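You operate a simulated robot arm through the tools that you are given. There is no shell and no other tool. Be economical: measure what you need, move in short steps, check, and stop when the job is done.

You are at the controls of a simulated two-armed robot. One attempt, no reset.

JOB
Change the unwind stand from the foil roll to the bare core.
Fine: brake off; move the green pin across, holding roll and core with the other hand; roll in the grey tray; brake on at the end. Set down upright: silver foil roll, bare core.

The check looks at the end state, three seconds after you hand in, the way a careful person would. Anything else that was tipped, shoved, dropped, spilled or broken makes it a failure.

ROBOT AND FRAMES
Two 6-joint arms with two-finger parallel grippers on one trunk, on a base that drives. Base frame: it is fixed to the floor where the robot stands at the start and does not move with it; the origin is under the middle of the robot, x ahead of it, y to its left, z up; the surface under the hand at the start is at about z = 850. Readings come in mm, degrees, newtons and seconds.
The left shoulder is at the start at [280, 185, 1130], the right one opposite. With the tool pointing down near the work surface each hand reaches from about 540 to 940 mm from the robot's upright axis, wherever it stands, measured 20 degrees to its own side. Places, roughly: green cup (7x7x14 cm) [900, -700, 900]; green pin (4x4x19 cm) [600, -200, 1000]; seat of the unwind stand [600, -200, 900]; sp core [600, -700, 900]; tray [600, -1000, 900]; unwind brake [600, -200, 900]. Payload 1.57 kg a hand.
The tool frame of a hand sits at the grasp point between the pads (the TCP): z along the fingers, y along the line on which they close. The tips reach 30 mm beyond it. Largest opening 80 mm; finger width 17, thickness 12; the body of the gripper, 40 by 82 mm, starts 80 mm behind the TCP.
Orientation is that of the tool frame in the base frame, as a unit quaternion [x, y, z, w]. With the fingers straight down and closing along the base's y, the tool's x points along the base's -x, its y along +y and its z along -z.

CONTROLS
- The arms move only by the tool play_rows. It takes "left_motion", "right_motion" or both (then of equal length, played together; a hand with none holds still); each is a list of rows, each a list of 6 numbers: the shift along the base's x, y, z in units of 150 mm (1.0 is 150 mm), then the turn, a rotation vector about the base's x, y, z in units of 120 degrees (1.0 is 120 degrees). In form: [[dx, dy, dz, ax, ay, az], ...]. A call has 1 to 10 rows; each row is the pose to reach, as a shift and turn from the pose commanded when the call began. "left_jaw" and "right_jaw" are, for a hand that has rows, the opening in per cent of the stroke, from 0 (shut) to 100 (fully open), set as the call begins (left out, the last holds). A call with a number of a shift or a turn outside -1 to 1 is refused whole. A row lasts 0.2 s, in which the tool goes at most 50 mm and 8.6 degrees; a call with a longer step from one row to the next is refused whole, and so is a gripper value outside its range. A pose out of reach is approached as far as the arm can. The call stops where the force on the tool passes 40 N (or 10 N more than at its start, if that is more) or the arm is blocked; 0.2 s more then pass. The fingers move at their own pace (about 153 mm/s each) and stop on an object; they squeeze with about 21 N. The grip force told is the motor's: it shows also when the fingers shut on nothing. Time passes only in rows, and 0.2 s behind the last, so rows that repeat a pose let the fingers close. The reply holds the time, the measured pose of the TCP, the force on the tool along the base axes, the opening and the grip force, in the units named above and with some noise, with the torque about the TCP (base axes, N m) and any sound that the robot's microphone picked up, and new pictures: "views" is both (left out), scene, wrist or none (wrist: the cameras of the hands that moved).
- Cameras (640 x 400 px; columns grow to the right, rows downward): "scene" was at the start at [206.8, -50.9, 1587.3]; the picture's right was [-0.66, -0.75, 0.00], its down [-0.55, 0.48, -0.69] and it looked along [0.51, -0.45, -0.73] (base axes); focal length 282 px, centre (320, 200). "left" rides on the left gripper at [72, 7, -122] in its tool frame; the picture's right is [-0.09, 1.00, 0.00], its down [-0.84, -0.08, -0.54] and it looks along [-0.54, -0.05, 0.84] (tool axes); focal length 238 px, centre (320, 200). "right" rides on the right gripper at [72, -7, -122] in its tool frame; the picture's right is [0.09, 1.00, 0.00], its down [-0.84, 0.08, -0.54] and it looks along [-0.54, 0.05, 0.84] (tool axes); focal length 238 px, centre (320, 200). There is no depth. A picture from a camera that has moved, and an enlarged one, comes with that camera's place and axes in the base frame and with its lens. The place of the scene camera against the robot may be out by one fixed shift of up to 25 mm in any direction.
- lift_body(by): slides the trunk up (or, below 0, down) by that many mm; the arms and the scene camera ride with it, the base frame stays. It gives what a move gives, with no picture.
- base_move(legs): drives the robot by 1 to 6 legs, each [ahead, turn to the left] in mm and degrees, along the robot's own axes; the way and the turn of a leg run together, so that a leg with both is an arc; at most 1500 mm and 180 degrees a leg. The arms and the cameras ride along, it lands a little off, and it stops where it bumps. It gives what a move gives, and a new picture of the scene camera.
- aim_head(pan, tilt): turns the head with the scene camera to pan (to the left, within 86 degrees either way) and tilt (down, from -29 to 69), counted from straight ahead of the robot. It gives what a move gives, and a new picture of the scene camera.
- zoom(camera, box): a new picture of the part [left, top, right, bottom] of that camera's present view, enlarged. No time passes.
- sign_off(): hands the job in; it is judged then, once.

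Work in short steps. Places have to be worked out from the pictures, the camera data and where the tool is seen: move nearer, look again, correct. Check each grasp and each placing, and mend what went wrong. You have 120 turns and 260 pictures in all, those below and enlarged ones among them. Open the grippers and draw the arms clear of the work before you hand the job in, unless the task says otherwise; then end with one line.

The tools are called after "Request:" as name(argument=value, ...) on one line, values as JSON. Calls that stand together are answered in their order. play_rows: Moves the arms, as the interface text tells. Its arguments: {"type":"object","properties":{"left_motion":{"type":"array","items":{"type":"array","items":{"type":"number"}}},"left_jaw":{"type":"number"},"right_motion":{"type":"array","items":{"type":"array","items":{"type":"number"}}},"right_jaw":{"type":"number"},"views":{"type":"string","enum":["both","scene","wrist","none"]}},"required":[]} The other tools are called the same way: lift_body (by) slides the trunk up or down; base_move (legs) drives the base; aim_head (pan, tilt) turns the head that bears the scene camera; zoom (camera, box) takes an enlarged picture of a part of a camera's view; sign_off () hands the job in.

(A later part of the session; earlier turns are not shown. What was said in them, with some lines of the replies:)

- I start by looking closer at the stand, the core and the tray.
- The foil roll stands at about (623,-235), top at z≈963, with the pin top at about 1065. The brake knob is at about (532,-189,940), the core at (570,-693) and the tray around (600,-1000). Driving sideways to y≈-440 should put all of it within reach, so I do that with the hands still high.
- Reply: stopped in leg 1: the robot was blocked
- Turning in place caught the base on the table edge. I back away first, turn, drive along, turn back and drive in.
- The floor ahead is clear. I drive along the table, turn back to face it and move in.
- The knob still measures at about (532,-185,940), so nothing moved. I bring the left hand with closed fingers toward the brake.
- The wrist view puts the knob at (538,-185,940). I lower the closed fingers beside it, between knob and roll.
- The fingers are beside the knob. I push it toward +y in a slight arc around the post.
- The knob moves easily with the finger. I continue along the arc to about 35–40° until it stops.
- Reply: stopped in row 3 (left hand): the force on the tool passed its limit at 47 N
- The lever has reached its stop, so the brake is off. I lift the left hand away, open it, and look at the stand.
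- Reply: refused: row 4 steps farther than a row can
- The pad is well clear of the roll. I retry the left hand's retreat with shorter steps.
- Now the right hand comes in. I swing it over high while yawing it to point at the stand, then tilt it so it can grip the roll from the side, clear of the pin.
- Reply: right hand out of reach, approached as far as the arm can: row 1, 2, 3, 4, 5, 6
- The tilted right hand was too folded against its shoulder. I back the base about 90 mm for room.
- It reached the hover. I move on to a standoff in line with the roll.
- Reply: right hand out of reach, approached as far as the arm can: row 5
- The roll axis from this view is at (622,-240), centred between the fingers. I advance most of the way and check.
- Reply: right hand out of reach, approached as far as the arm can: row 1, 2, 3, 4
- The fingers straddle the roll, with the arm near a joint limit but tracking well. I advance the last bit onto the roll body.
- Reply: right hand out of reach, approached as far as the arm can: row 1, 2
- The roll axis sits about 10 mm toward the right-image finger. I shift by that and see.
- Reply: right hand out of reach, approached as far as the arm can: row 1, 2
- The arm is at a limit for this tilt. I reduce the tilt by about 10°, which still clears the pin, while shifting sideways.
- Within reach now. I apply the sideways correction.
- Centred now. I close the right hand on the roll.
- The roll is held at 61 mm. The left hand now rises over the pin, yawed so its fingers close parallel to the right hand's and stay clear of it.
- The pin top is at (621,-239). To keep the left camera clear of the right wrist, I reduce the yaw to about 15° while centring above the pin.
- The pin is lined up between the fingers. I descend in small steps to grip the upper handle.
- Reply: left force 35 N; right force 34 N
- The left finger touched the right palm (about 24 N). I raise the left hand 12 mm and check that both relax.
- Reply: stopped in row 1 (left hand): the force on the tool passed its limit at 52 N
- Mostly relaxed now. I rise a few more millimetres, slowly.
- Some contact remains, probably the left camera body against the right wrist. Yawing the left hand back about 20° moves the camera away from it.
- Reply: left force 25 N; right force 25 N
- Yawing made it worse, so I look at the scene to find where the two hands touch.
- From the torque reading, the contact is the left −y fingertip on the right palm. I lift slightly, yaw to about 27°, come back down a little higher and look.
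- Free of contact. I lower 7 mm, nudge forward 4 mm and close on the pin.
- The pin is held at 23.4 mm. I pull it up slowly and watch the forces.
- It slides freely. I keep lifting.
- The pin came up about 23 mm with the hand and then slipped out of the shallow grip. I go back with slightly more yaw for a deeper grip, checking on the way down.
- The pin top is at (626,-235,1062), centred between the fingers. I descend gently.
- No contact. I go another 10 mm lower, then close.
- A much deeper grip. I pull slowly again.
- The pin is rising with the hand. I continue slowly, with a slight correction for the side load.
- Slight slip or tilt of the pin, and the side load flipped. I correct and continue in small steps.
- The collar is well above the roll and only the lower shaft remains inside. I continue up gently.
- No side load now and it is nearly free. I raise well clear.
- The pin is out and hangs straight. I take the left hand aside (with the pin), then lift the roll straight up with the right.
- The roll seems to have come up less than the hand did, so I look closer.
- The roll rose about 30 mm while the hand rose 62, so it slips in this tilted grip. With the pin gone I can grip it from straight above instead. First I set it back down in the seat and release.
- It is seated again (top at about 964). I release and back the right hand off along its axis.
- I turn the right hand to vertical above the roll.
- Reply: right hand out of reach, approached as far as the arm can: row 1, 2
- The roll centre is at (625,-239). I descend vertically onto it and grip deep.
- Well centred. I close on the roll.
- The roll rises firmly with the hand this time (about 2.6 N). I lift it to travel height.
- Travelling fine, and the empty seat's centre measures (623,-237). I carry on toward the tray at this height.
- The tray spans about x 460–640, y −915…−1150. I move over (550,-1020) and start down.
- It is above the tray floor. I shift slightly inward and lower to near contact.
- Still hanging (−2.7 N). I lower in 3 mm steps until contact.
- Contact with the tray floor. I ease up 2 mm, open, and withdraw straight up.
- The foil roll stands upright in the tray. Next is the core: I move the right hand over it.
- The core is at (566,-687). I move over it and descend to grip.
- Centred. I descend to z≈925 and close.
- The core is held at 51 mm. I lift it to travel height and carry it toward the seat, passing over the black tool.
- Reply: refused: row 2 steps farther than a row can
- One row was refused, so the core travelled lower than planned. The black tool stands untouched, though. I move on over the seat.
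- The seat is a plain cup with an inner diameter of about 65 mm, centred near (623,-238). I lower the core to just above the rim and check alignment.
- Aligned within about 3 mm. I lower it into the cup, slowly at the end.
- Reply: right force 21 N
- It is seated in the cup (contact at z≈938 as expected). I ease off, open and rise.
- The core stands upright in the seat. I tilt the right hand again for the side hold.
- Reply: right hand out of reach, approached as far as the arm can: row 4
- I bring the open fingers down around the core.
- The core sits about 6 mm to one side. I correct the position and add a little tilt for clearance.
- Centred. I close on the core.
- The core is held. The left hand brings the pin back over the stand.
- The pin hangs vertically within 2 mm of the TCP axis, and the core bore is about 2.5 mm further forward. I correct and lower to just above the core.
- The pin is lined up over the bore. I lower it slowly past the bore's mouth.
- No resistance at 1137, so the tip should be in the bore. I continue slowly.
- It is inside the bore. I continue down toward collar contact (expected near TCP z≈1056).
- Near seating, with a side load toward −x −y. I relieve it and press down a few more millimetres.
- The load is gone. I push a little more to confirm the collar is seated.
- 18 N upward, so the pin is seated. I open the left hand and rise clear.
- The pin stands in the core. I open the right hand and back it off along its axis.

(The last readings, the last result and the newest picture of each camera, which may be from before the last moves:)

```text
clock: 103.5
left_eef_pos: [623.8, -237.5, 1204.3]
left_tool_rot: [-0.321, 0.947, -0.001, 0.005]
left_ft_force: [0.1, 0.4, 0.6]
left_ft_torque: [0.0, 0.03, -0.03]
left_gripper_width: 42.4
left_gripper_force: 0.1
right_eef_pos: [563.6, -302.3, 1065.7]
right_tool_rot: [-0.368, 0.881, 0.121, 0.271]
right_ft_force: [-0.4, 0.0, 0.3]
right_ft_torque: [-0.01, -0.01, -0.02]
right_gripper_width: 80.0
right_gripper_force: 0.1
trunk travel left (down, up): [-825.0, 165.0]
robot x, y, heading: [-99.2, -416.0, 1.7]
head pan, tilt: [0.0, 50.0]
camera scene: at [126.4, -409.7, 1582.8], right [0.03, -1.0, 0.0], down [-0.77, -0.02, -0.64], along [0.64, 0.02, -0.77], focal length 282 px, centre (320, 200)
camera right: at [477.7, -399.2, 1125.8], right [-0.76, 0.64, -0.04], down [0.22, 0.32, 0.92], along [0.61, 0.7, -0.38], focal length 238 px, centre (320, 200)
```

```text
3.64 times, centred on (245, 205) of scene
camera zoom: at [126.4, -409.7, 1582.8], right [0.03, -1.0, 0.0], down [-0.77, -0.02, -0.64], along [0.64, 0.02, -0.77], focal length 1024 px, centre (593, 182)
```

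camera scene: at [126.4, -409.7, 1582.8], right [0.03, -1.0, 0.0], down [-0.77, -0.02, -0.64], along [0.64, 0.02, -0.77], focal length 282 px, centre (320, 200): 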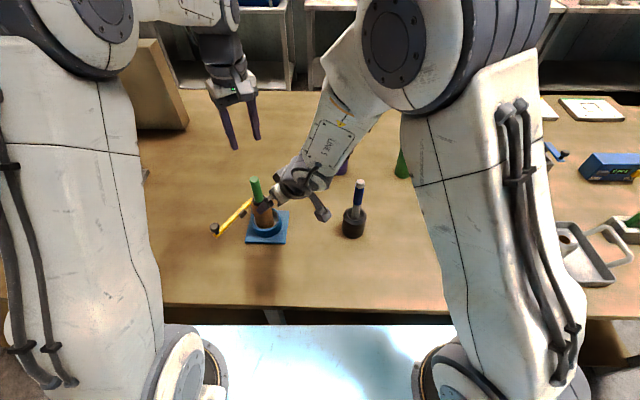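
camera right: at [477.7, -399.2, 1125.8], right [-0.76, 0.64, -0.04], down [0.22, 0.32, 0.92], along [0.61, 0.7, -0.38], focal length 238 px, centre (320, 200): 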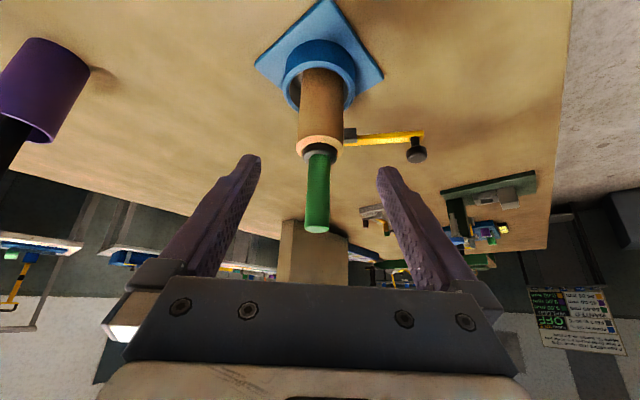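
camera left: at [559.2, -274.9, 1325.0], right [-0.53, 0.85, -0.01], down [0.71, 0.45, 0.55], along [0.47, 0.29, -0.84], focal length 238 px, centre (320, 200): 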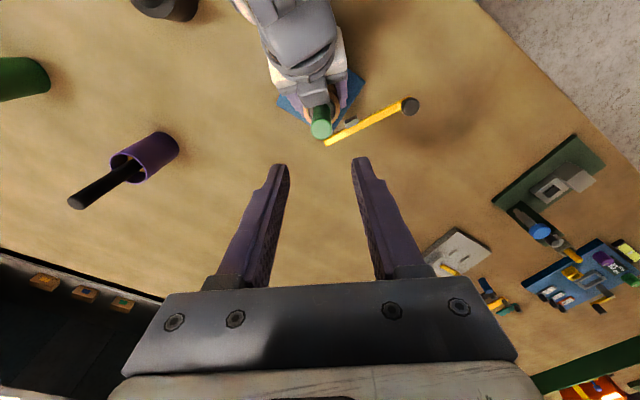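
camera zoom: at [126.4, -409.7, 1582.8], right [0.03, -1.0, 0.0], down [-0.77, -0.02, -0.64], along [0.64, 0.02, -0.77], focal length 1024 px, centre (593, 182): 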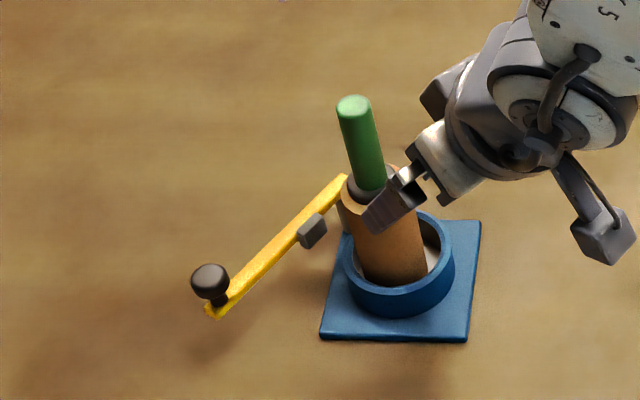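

The core with its pin stands in the seat. I retreat the right hand up and away, and move the left toward the brake's outer side.

Request:
play_rows(right_motion=[[-0.02, -0.2, 0.2, 0, 0, 0], [-0.02, -0.4, 0.4, 0, 0, 0], [0, -0.6, 0.6, 0, 0, 0], [0, -0.8, 0.8, 0, 0, 0], [0, -1.0, 0.95, 0, 0, 0]], left_motion=[[-0.1, 0.2, 0, 0, 0, -0.062], [-0.22, 0.4, 0, 0, 0, -0.124], [-0.34, 0.6, 0, 0, 0, -0.186], [-0.45, 0.8, 0, 0, 0, -0.248], [-0.54, 1.0, 0, 0, 0, -0.308]], left_jaw=0, views="both")

```text
clock: 104.7
left_eef_pos: [543.3, -86.3, 1202.2]
left_tool_rot: [-0.003, 1.0, -0.004, 0.005]
left_ft_force: [0.4, 0.0, 0.6]
left_ft_torque: [0.0, 0.04, 0.01]
left_gripper_width: 0.0
left_gripper_force: 21.2
right_eef_pos: [564.7, -447.2, 1203.0]
right_tool_rot: [-0.367, 0.881, 0.12, 0.272]
right_ft_force: [-0.8, 1.0, -0.4]
right_ft_torque: [0.0, 0.01, 0.01]
right_gripper_width: 80.2
right_gripper_force: 0.1
trunk travel left (down, up): [-825.0, 165.0]
robot x, y, heading: [-93.2, -420.2, 1.7]
head pan, tilt: [0.0, 50.0]
camera scene: at [126.1, -409.8, 1582.8], right [0.03, -1.0, 0.0], down [-0.77, -0.02, -0.64], along [0.64, 0.02, -0.77], focal length 282 px, centre (320, 200)
camera right: at [479.1, -544.5, 1264.7], right [-0.76, 0.64, -0.04], down [0.22, 0.32, 0.92], along [0.61, 0.7, -0.38], focal length 238 px, centre (320, 200)
camera left: at [468.3, -78.1, 1322.1], right [0.09, 1.0, -0.01], down [0.83, -0.07, 0.55], along [0.55, -0.05, -0.83], focal length 238 px, centre (320, 200)
```

scene: 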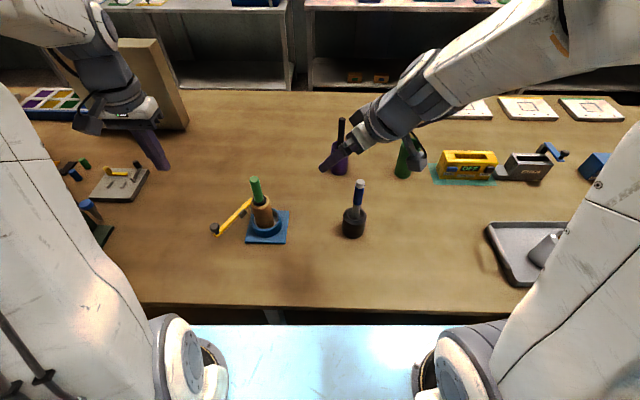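
right: 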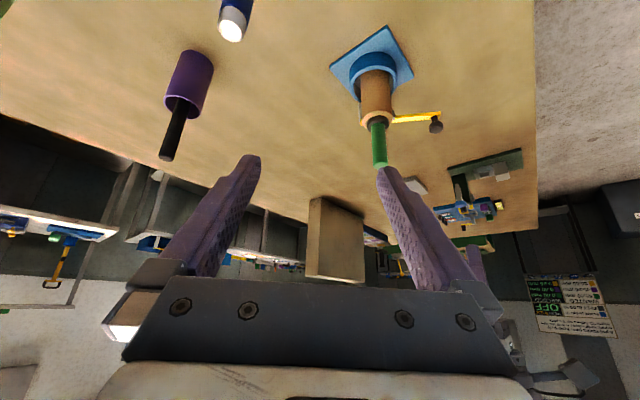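
left: 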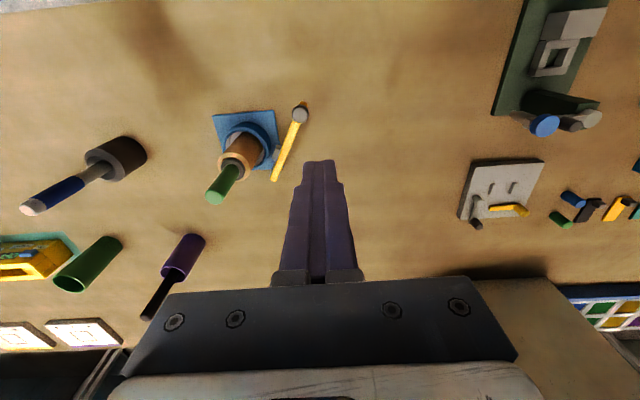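

The knob is at about (555,-118). I descend with closed fingers on its +y side.

Request:
play_rows(left_motion=[[0.02, 0.04, -0.25, 0, 0, 0], [0.05, 0.06, -0.5, 0, 0, 0], [0.06, 0.06, -0.75, 0, 0, 0], [0.06, 0.06, -1.0, 0, 0, 0]], views="none")

Request:
play_rows(left_motion=[[0, 0, -0.25, 0, 0, 0], [0, 0, -0.45, 0, 0, 0], [0, 0, -0.63, 0, 0, 0]], views="wrist")

```text
clock: 105.7
left_eef_pos: [552.1, -74.9, 1052.2]
left_tool_rot: [-0.004, 1.0, -0.003, 0.005]
left_ft_force: [0.3, -0.2, -0.1]
left_ft_torque: [0.02, -0.01, -0.02]
left_gripper_width: 0.0
left_gripper_force: 21.2
right_eef_pos: [564.7, -446.7, 1203.7]
right_tool_rot: [-0.367, 0.881, 0.121, 0.273]
right_ft_force: [-0.1, -0.1, -0.2]
right_ft_torque: [0.0, 0.02, -0.02]
right_gripper_width: 79.9
right_gripper_force: 0.1
trunk travel left (down, up): [-825.0, 165.0]
robot x, y, heading: [-96.6, -417.3, 1.8]
head pan, tilt: [0.0, 50.0]
```

```text
clock: 106.5
left_eef_pos: [553.1, -78.2, 957.3]
left_tool_rot: [-0.004, 1.0, -0.003, 0.005]
left_ft_force: [0.2, -0.3, -0.8]
left_ft_torque: [-0.01, 0.01, 0.03]
left_gripper_width: 0.0
left_gripper_force: 21.0
right_eef_pos: [564.4, -446.8, 1203.4]
right_tool_rot: [-0.368, 0.881, 0.121, 0.272]
right_ft_force: [-0.5, -0.5, -0.6]
right_ft_torque: [0.02, 0.01, 0.0]
right_gripper_width: 80.2
right_gripper_force: 0.1
trunk travel left (down, up): [-825.0, 165.0]
robot x, y, heading: [-98.4, -420.6, 1.9]
head pan, tilt: [0.0, 50.0]
camera left: at [477.7, -69.6, 1077.6], right [0.08, 1.0, -0.01], down [0.83, -0.07, 0.55], along [0.55, -0.05, -0.83], focal length 238 px, centre (320, 200)
```

left: 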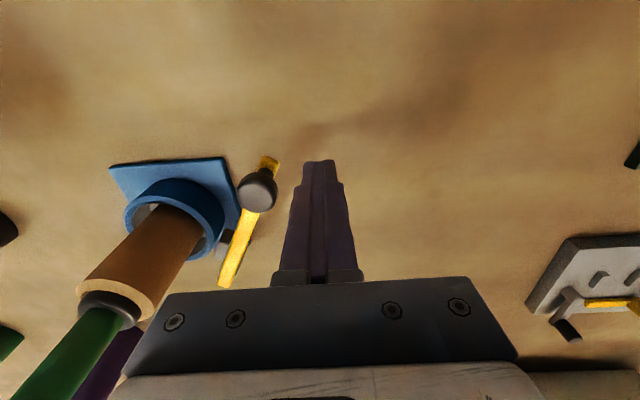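

I push the knob toward −y along its arc.

Request:
play_rows(left_motion=[[0, -0.12, 0, 0, 0, 0], [-0.03, -0.24, 0, 0, 0, 0], [-0.06, -0.34, 0, 0, 0, 0], [-0.09, -0.42, 0, 0, 0, 0], [-0.1, -0.48, 0, 0, 0, 0]], views="wrist")

```text
clock: 107.7
left_eef_pos: [537.5, -148.3, 955.8]
left_tool_rot: [-0.004, 1.0, -0.003, 0.005]
left_ft_force: [0.4, 0.4, -0.9]
left_ft_torque: [0.01, 0.03, -0.01]
left_gripper_width: 0.0
left_gripper_force: 20.9
right_eef_pos: [565.0, -447.2, 1204.5]
right_tool_rot: [-0.367, 0.881, 0.12, 0.272]
right_ft_force: [-0.5, 0.1, -0.4]
right_ft_torque: [-0.01, -0.02, -0.01]
right_gripper_width: 80.0
right_gripper_force: 0.0
trunk travel left (down, up): [-825.0, 165.0]
robot x, y, heading: [-97.7, -419.4, 1.8]
head pan, tilt: [0.0, 50.0]
camera left: at [462.6, -140.0, 1076.8], right [0.08, 1.0, -0.01], down [0.83, -0.07, 0.55], along [0.55, -0.05, -0.83], focal length 238 px, centre (320, 200)
```

left: 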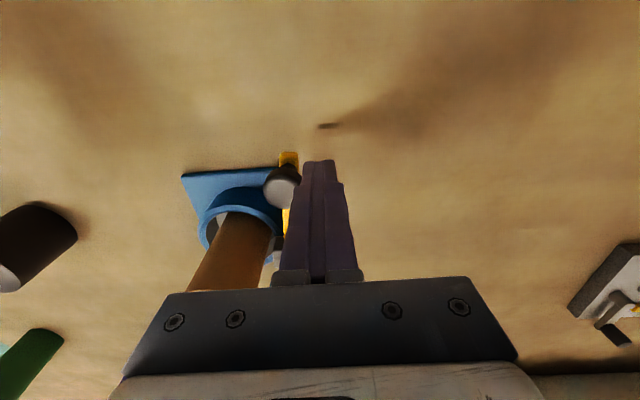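

The lever follows. I go on in small steps until the pad meets the core.

Request:
play_rows(left_motion=[[-0.005, -0.03, 0, 0, 0, 0], [-0.01, -0.06, 0, 0, 0, 0], [-0.01, -0.09, 0, 0, 0, 0]], views="wrist")

Request:
zoom(camera="scene", box=[190, 150, 300, 260])

```text
clock: 108.5
left_eef_pos: [536.1, -162.0, 955.5]
left_tool_rot: [-0.003, 1.0, -0.003, 0.004]
left_ft_force: [0.4, 0.0, 0.2]
left_ft_torque: [0.0, 0.01, 0.02]
left_gripper_width: 0.0
left_gripper_force: 20.6
right_eef_pos: [564.2, -445.6, 1204.2]
right_tool_rot: [-0.368, 0.881, 0.121, 0.272]
right_ft_force: [0.6, 0.3, 0.3]
right_ft_torque: [-0.02, 0.01, 0.02]
right_gripper_width: 80.2
right_gripper_force: 0.0
trunk travel left (down, up): [-825.0, 165.0]
robot x, y, heading: [-98.3, -421.0, 1.7]
head pan, tilt: [0.0, 50.0]
camera left: at [461.5, -154.0, 1076.3], right [0.08, 1.0, -0.01], down [0.83, -0.07, 0.55], along [0.55, -0.05, -0.83], focal length 238 px, centre (320, 200)
```

left: 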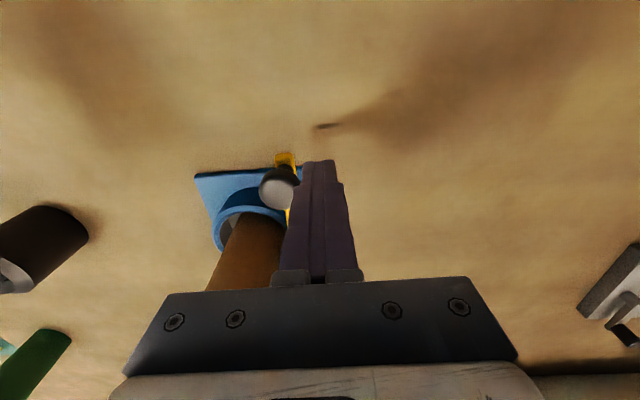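

```text
3.64 times, centred on (245, 205) of scene
camera zoom: at [126.2, -409.8, 1582.8], right [0.03, -1.0, 0.0], down [-0.77, -0.02, -0.64], along [0.64, 0.02, -0.77], focal length 1024 px, centre (593, 182)
```

zoom: 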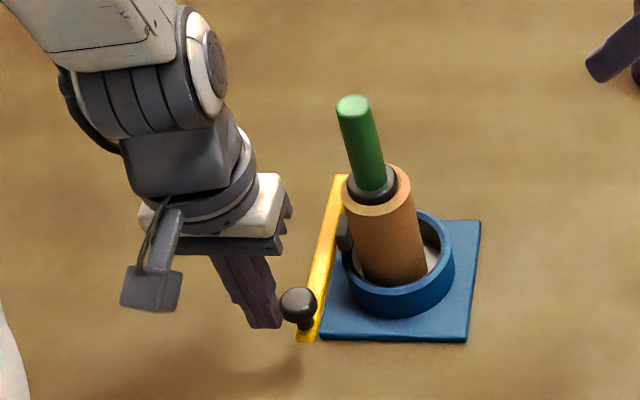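

The pad is almost at the core. A few more millimetres while watching force and core.

Request:
play_rows(left_motion=[[0, -0.02, 0, 0, 0, 0], [0, -0.04, 0, 0, 0, 0], [0, -0.06, 0, 0, 0, 0]], views="scene")

Request:
zoom(camera="scene", box=[190, 150, 300, 260])

```text
clock: 109.3
left_eef_pos: [535.4, -166.7, 956.4]
left_tool_rot: [-0.005, 1.0, -0.004, 0.005]
left_ft_force: [-3.7, 40.8, -0.4]
left_ft_torque: [0.61, 0.04, 0.08]
left_gripper_width: 0.0
left_gripper_force: 21.2
right_eef_pos: [564.3, -444.6, 1204.0]
right_tool_rot: [-0.368, 0.881, 0.12, 0.272]
right_ft_force: [-0.3, -0.5, 0.4]
right_ft_torque: [-0.01, 0.01, -0.01]
right_gripper_width: 80.1
right_gripper_force: 0.0
trunk travel left (down, up): [-825.0, 165.0]
robot x, y, heading: [-95.9, -419.0, 1.9]
head pan, tilt: [0.0, 50.0]
camera scene: at [126.0, -406.8, 1582.8], right [0.03, -1.0, 0.0], down [-0.77, -0.03, -0.64], along [0.64, 0.02, -0.77], focal length 282 px, centre (320, 200)
```

scene: 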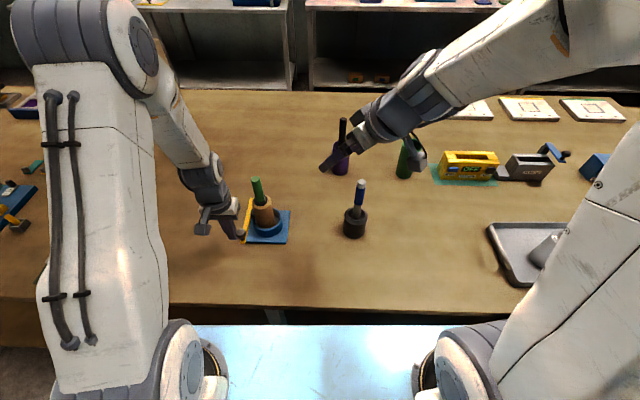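

```text
3.64 times, centred on (245, 205) of scene
camera zoom: at [126.0, -406.8, 1582.8], right [0.03, -1.0, 0.0], down [-0.77, -0.03, -0.64], along [0.64, 0.02, -0.77], focal length 1024 px, centre (593, 182)
```

zoom: 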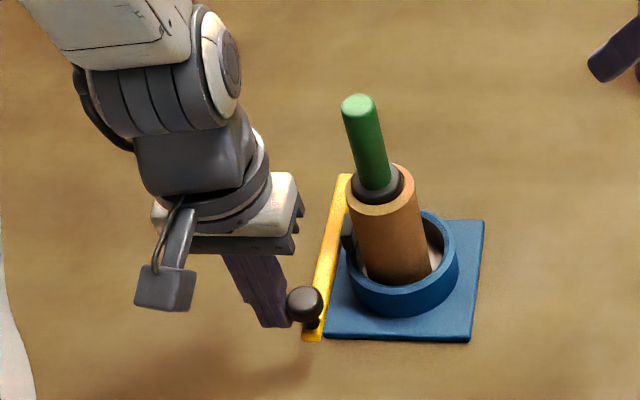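

40 N at the knob's original position means the lever's "on" stop is reached, and the core is undisturbed. I back off and raise the left hand.

Request:
play_rows(left_motion=[[0, 0.06, 0, 0, 0, 0], [0, 0.15, 0, 0, 0, 0], [0, 0.2, 0.2, 0, 0, 0], [0, 0.3, 0.45, 0, 0, 0], [0, 0.4, 0.7, 0, 0, 0], [0, 0.5, 0.95, 0, 0, 0]], left_jaw=0, views="both")

Request:
zoom(camera="scene", box=[190, 150, 300, 260])

Request:
zoom(camera="left", box=[120, 60, 320, 210])

```text
clock: 110.7
left_eef_pos: [533.7, -94.2, 1096.0]
left_tool_rot: [-0.004, 1.0, -0.003, 0.005]
left_ft_force: [0.4, 0.1, 0.0]
left_ft_torque: [0.01, 0.02, -0.01]
left_gripper_width: 0.4
left_gripper_force: 21.1
right_eef_pos: [565.4, -445.9, 1204.6]
right_tool_rot: [-0.368, 0.881, 0.12, 0.271]
right_ft_force: [-0.1, 0.9, -0.2]
right_ft_torque: [-0.02, -0.02, -0.01]
right_gripper_width: 79.6
right_gripper_force: 0.1
trunk travel left (down, up): [-825.0, 165.0]
robot x, y, heading: [-100.4, -418.3, 1.7]
head pan, tilt: [0.0, 50.0]
camera scene: at [126.3, -409.6, 1582.8], right [0.03, -1.0, 0.0], down [-0.77, -0.02, -0.64], along [0.64, 0.02, -0.77], focal length 282 px, centre (320, 200)
camera left: at [459.1, -85.6, 1217.7], right [0.08, 1.0, -0.01], down [0.83, -0.07, 0.55], along [0.55, -0.05, -0.84], focal length 238 px, centre (320, 200)
```

scene: 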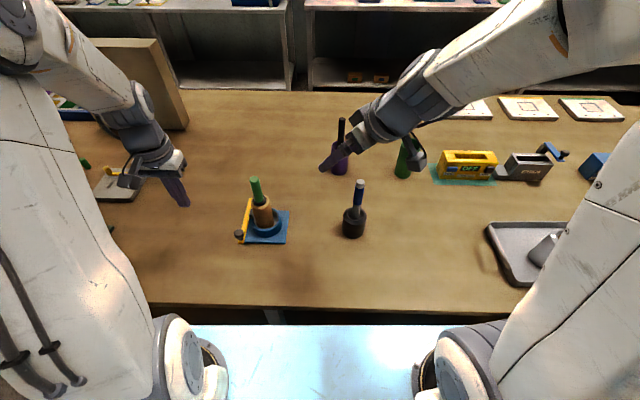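
left: 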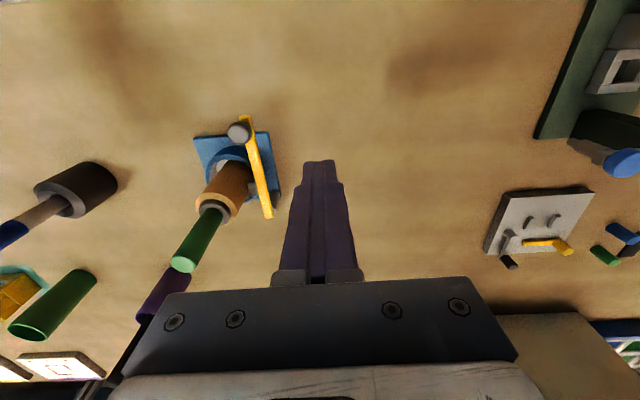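

```text
3.64 times, centred on (245, 205) of scene
camera zoom: at [126.3, -409.6, 1582.8], right [0.03, -1.0, 0.0], down [-0.77, -0.02, -0.64], along [0.64, 0.02, -0.77], focal length 1024 px, centre (593, 182)
```

zoom: 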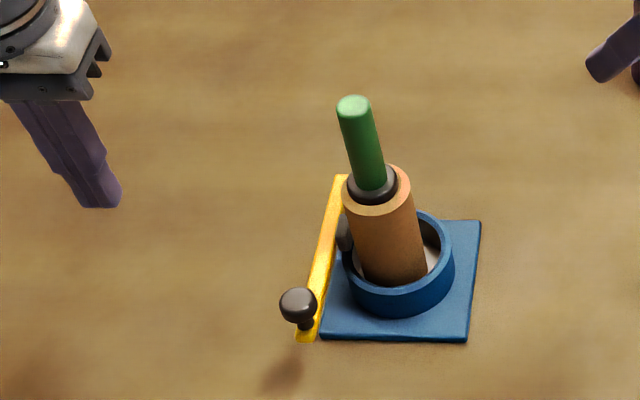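

```text
2.67 times, centred on (220, 135) of left
camera zoom: at [459.1, -85.6, 1217.7], right [0.08, 1.0, -0.01], down [0.83, -0.07, 0.55], along [0.55, -0.05, -0.84], focal length 636 px, centre (587, 373)
```

zoom: 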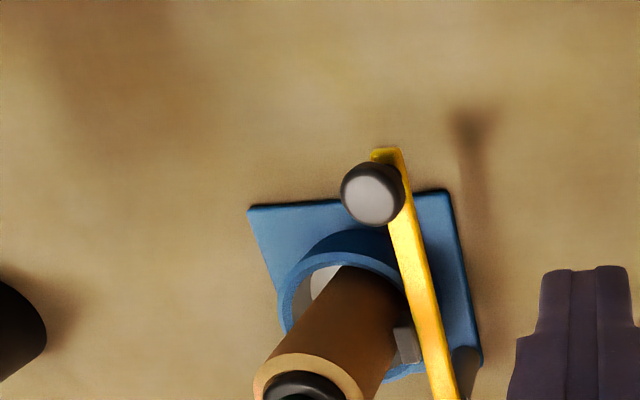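

The brake is on as at the start, with the core and pin upright. I raise and open the left hand, then take a last look at the tray.

Request:
play_rows(left_motion=[[0, 0.1, 0.25, 0, 0, 0], [-0.05, 0.2, 0.5, 0, 0, 0], [-0.1, 0.3, 0.75, 0, 0, 0], [-0.1, 0.3, 0.75, 0, 0, 0]], left_jaw=100, views="none")

Request:
aim_head(pan=-30, tilt=50)

```text
clock: 111.7
left_eef_pos: [521.0, -48.9, 1211.4]
left_tool_rot: [-0.004, 1.0, -0.003, 0.005]
left_ft_force: [-0.5, -0.4, 0.5]
left_ft_torque: [0.01, -0.01, -0.01]
left_gripper_width: 80.2
left_gripper_force: 0.0
right_eef_pos: [564.8, -445.7, 1204.8]
right_tool_rot: [-0.368, 0.881, 0.121, 0.272]
right_ft_force: [-0.3, 0.5, 0.0]
right_ft_torque: [-0.05, 0.02, 0.0]
right_gripper_width: 80.1
right_gripper_force: 0.1
trunk travel left (down, up): [-825.0, 165.0]
robot x, y, heading: [-96.8, -418.3, 1.6]
head pan, tilt: [0.0, 50.0]
```

```text
clock: 112.7
left_eef_pos: [521.1, -49.3, 1210.8]
left_tool_rot: [-0.004, 1.0, -0.004, 0.005]
left_ft_force: [0.5, -0.7, 0.6]
left_ft_torque: [0.0, 0.0, -0.01]
left_gripper_width: 79.9
left_gripper_force: 0.0
right_eef_pos: [564.6, -446.9, 1204.0]
right_tool_rot: [-0.368, 0.881, 0.121, 0.272]
right_ft_force: [-0.1, -0.5, 0.1]
right_ft_torque: [-0.02, -0.01, -0.01]
right_gripper_width: 79.9
right_gripper_force: 0.1
trunk travel left (down, up): [-825.0, 165.0]
robot x, y, heading: [-96.9, -419.7, 1.8]
head pan, tilt: [-30.0, 50.0]
camera scene: at [117.0, -448.4, 1582.8], right [-0.47, -0.88, 0.0], down [-0.67, 0.36, -0.64], along [0.57, -0.3, -0.77], focal length 282 px, centre (320, 200)
```

scene: 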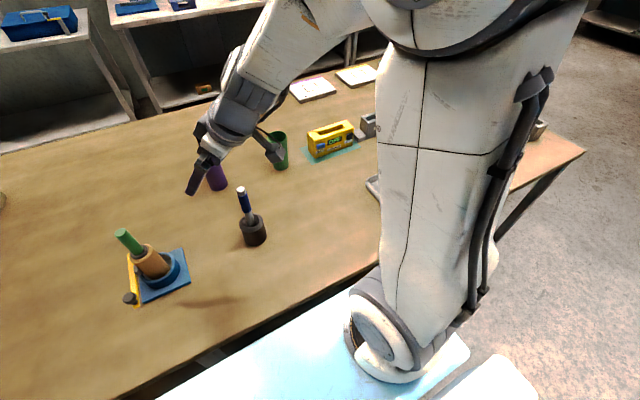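

The stand holds the core with the pin and the brake is on. The foil roll was last seen upright in the tray, nothing has touched it since, and both hands are open and clear, so I hand in.

Request:
sign_off()

```text
The job is handed in.
```

The job is handed in: the bare core with the green pin is in the unwind stand with the brake on. The foil roll stands upright in the grey tray, though the right arm hid the tray in my last picture.
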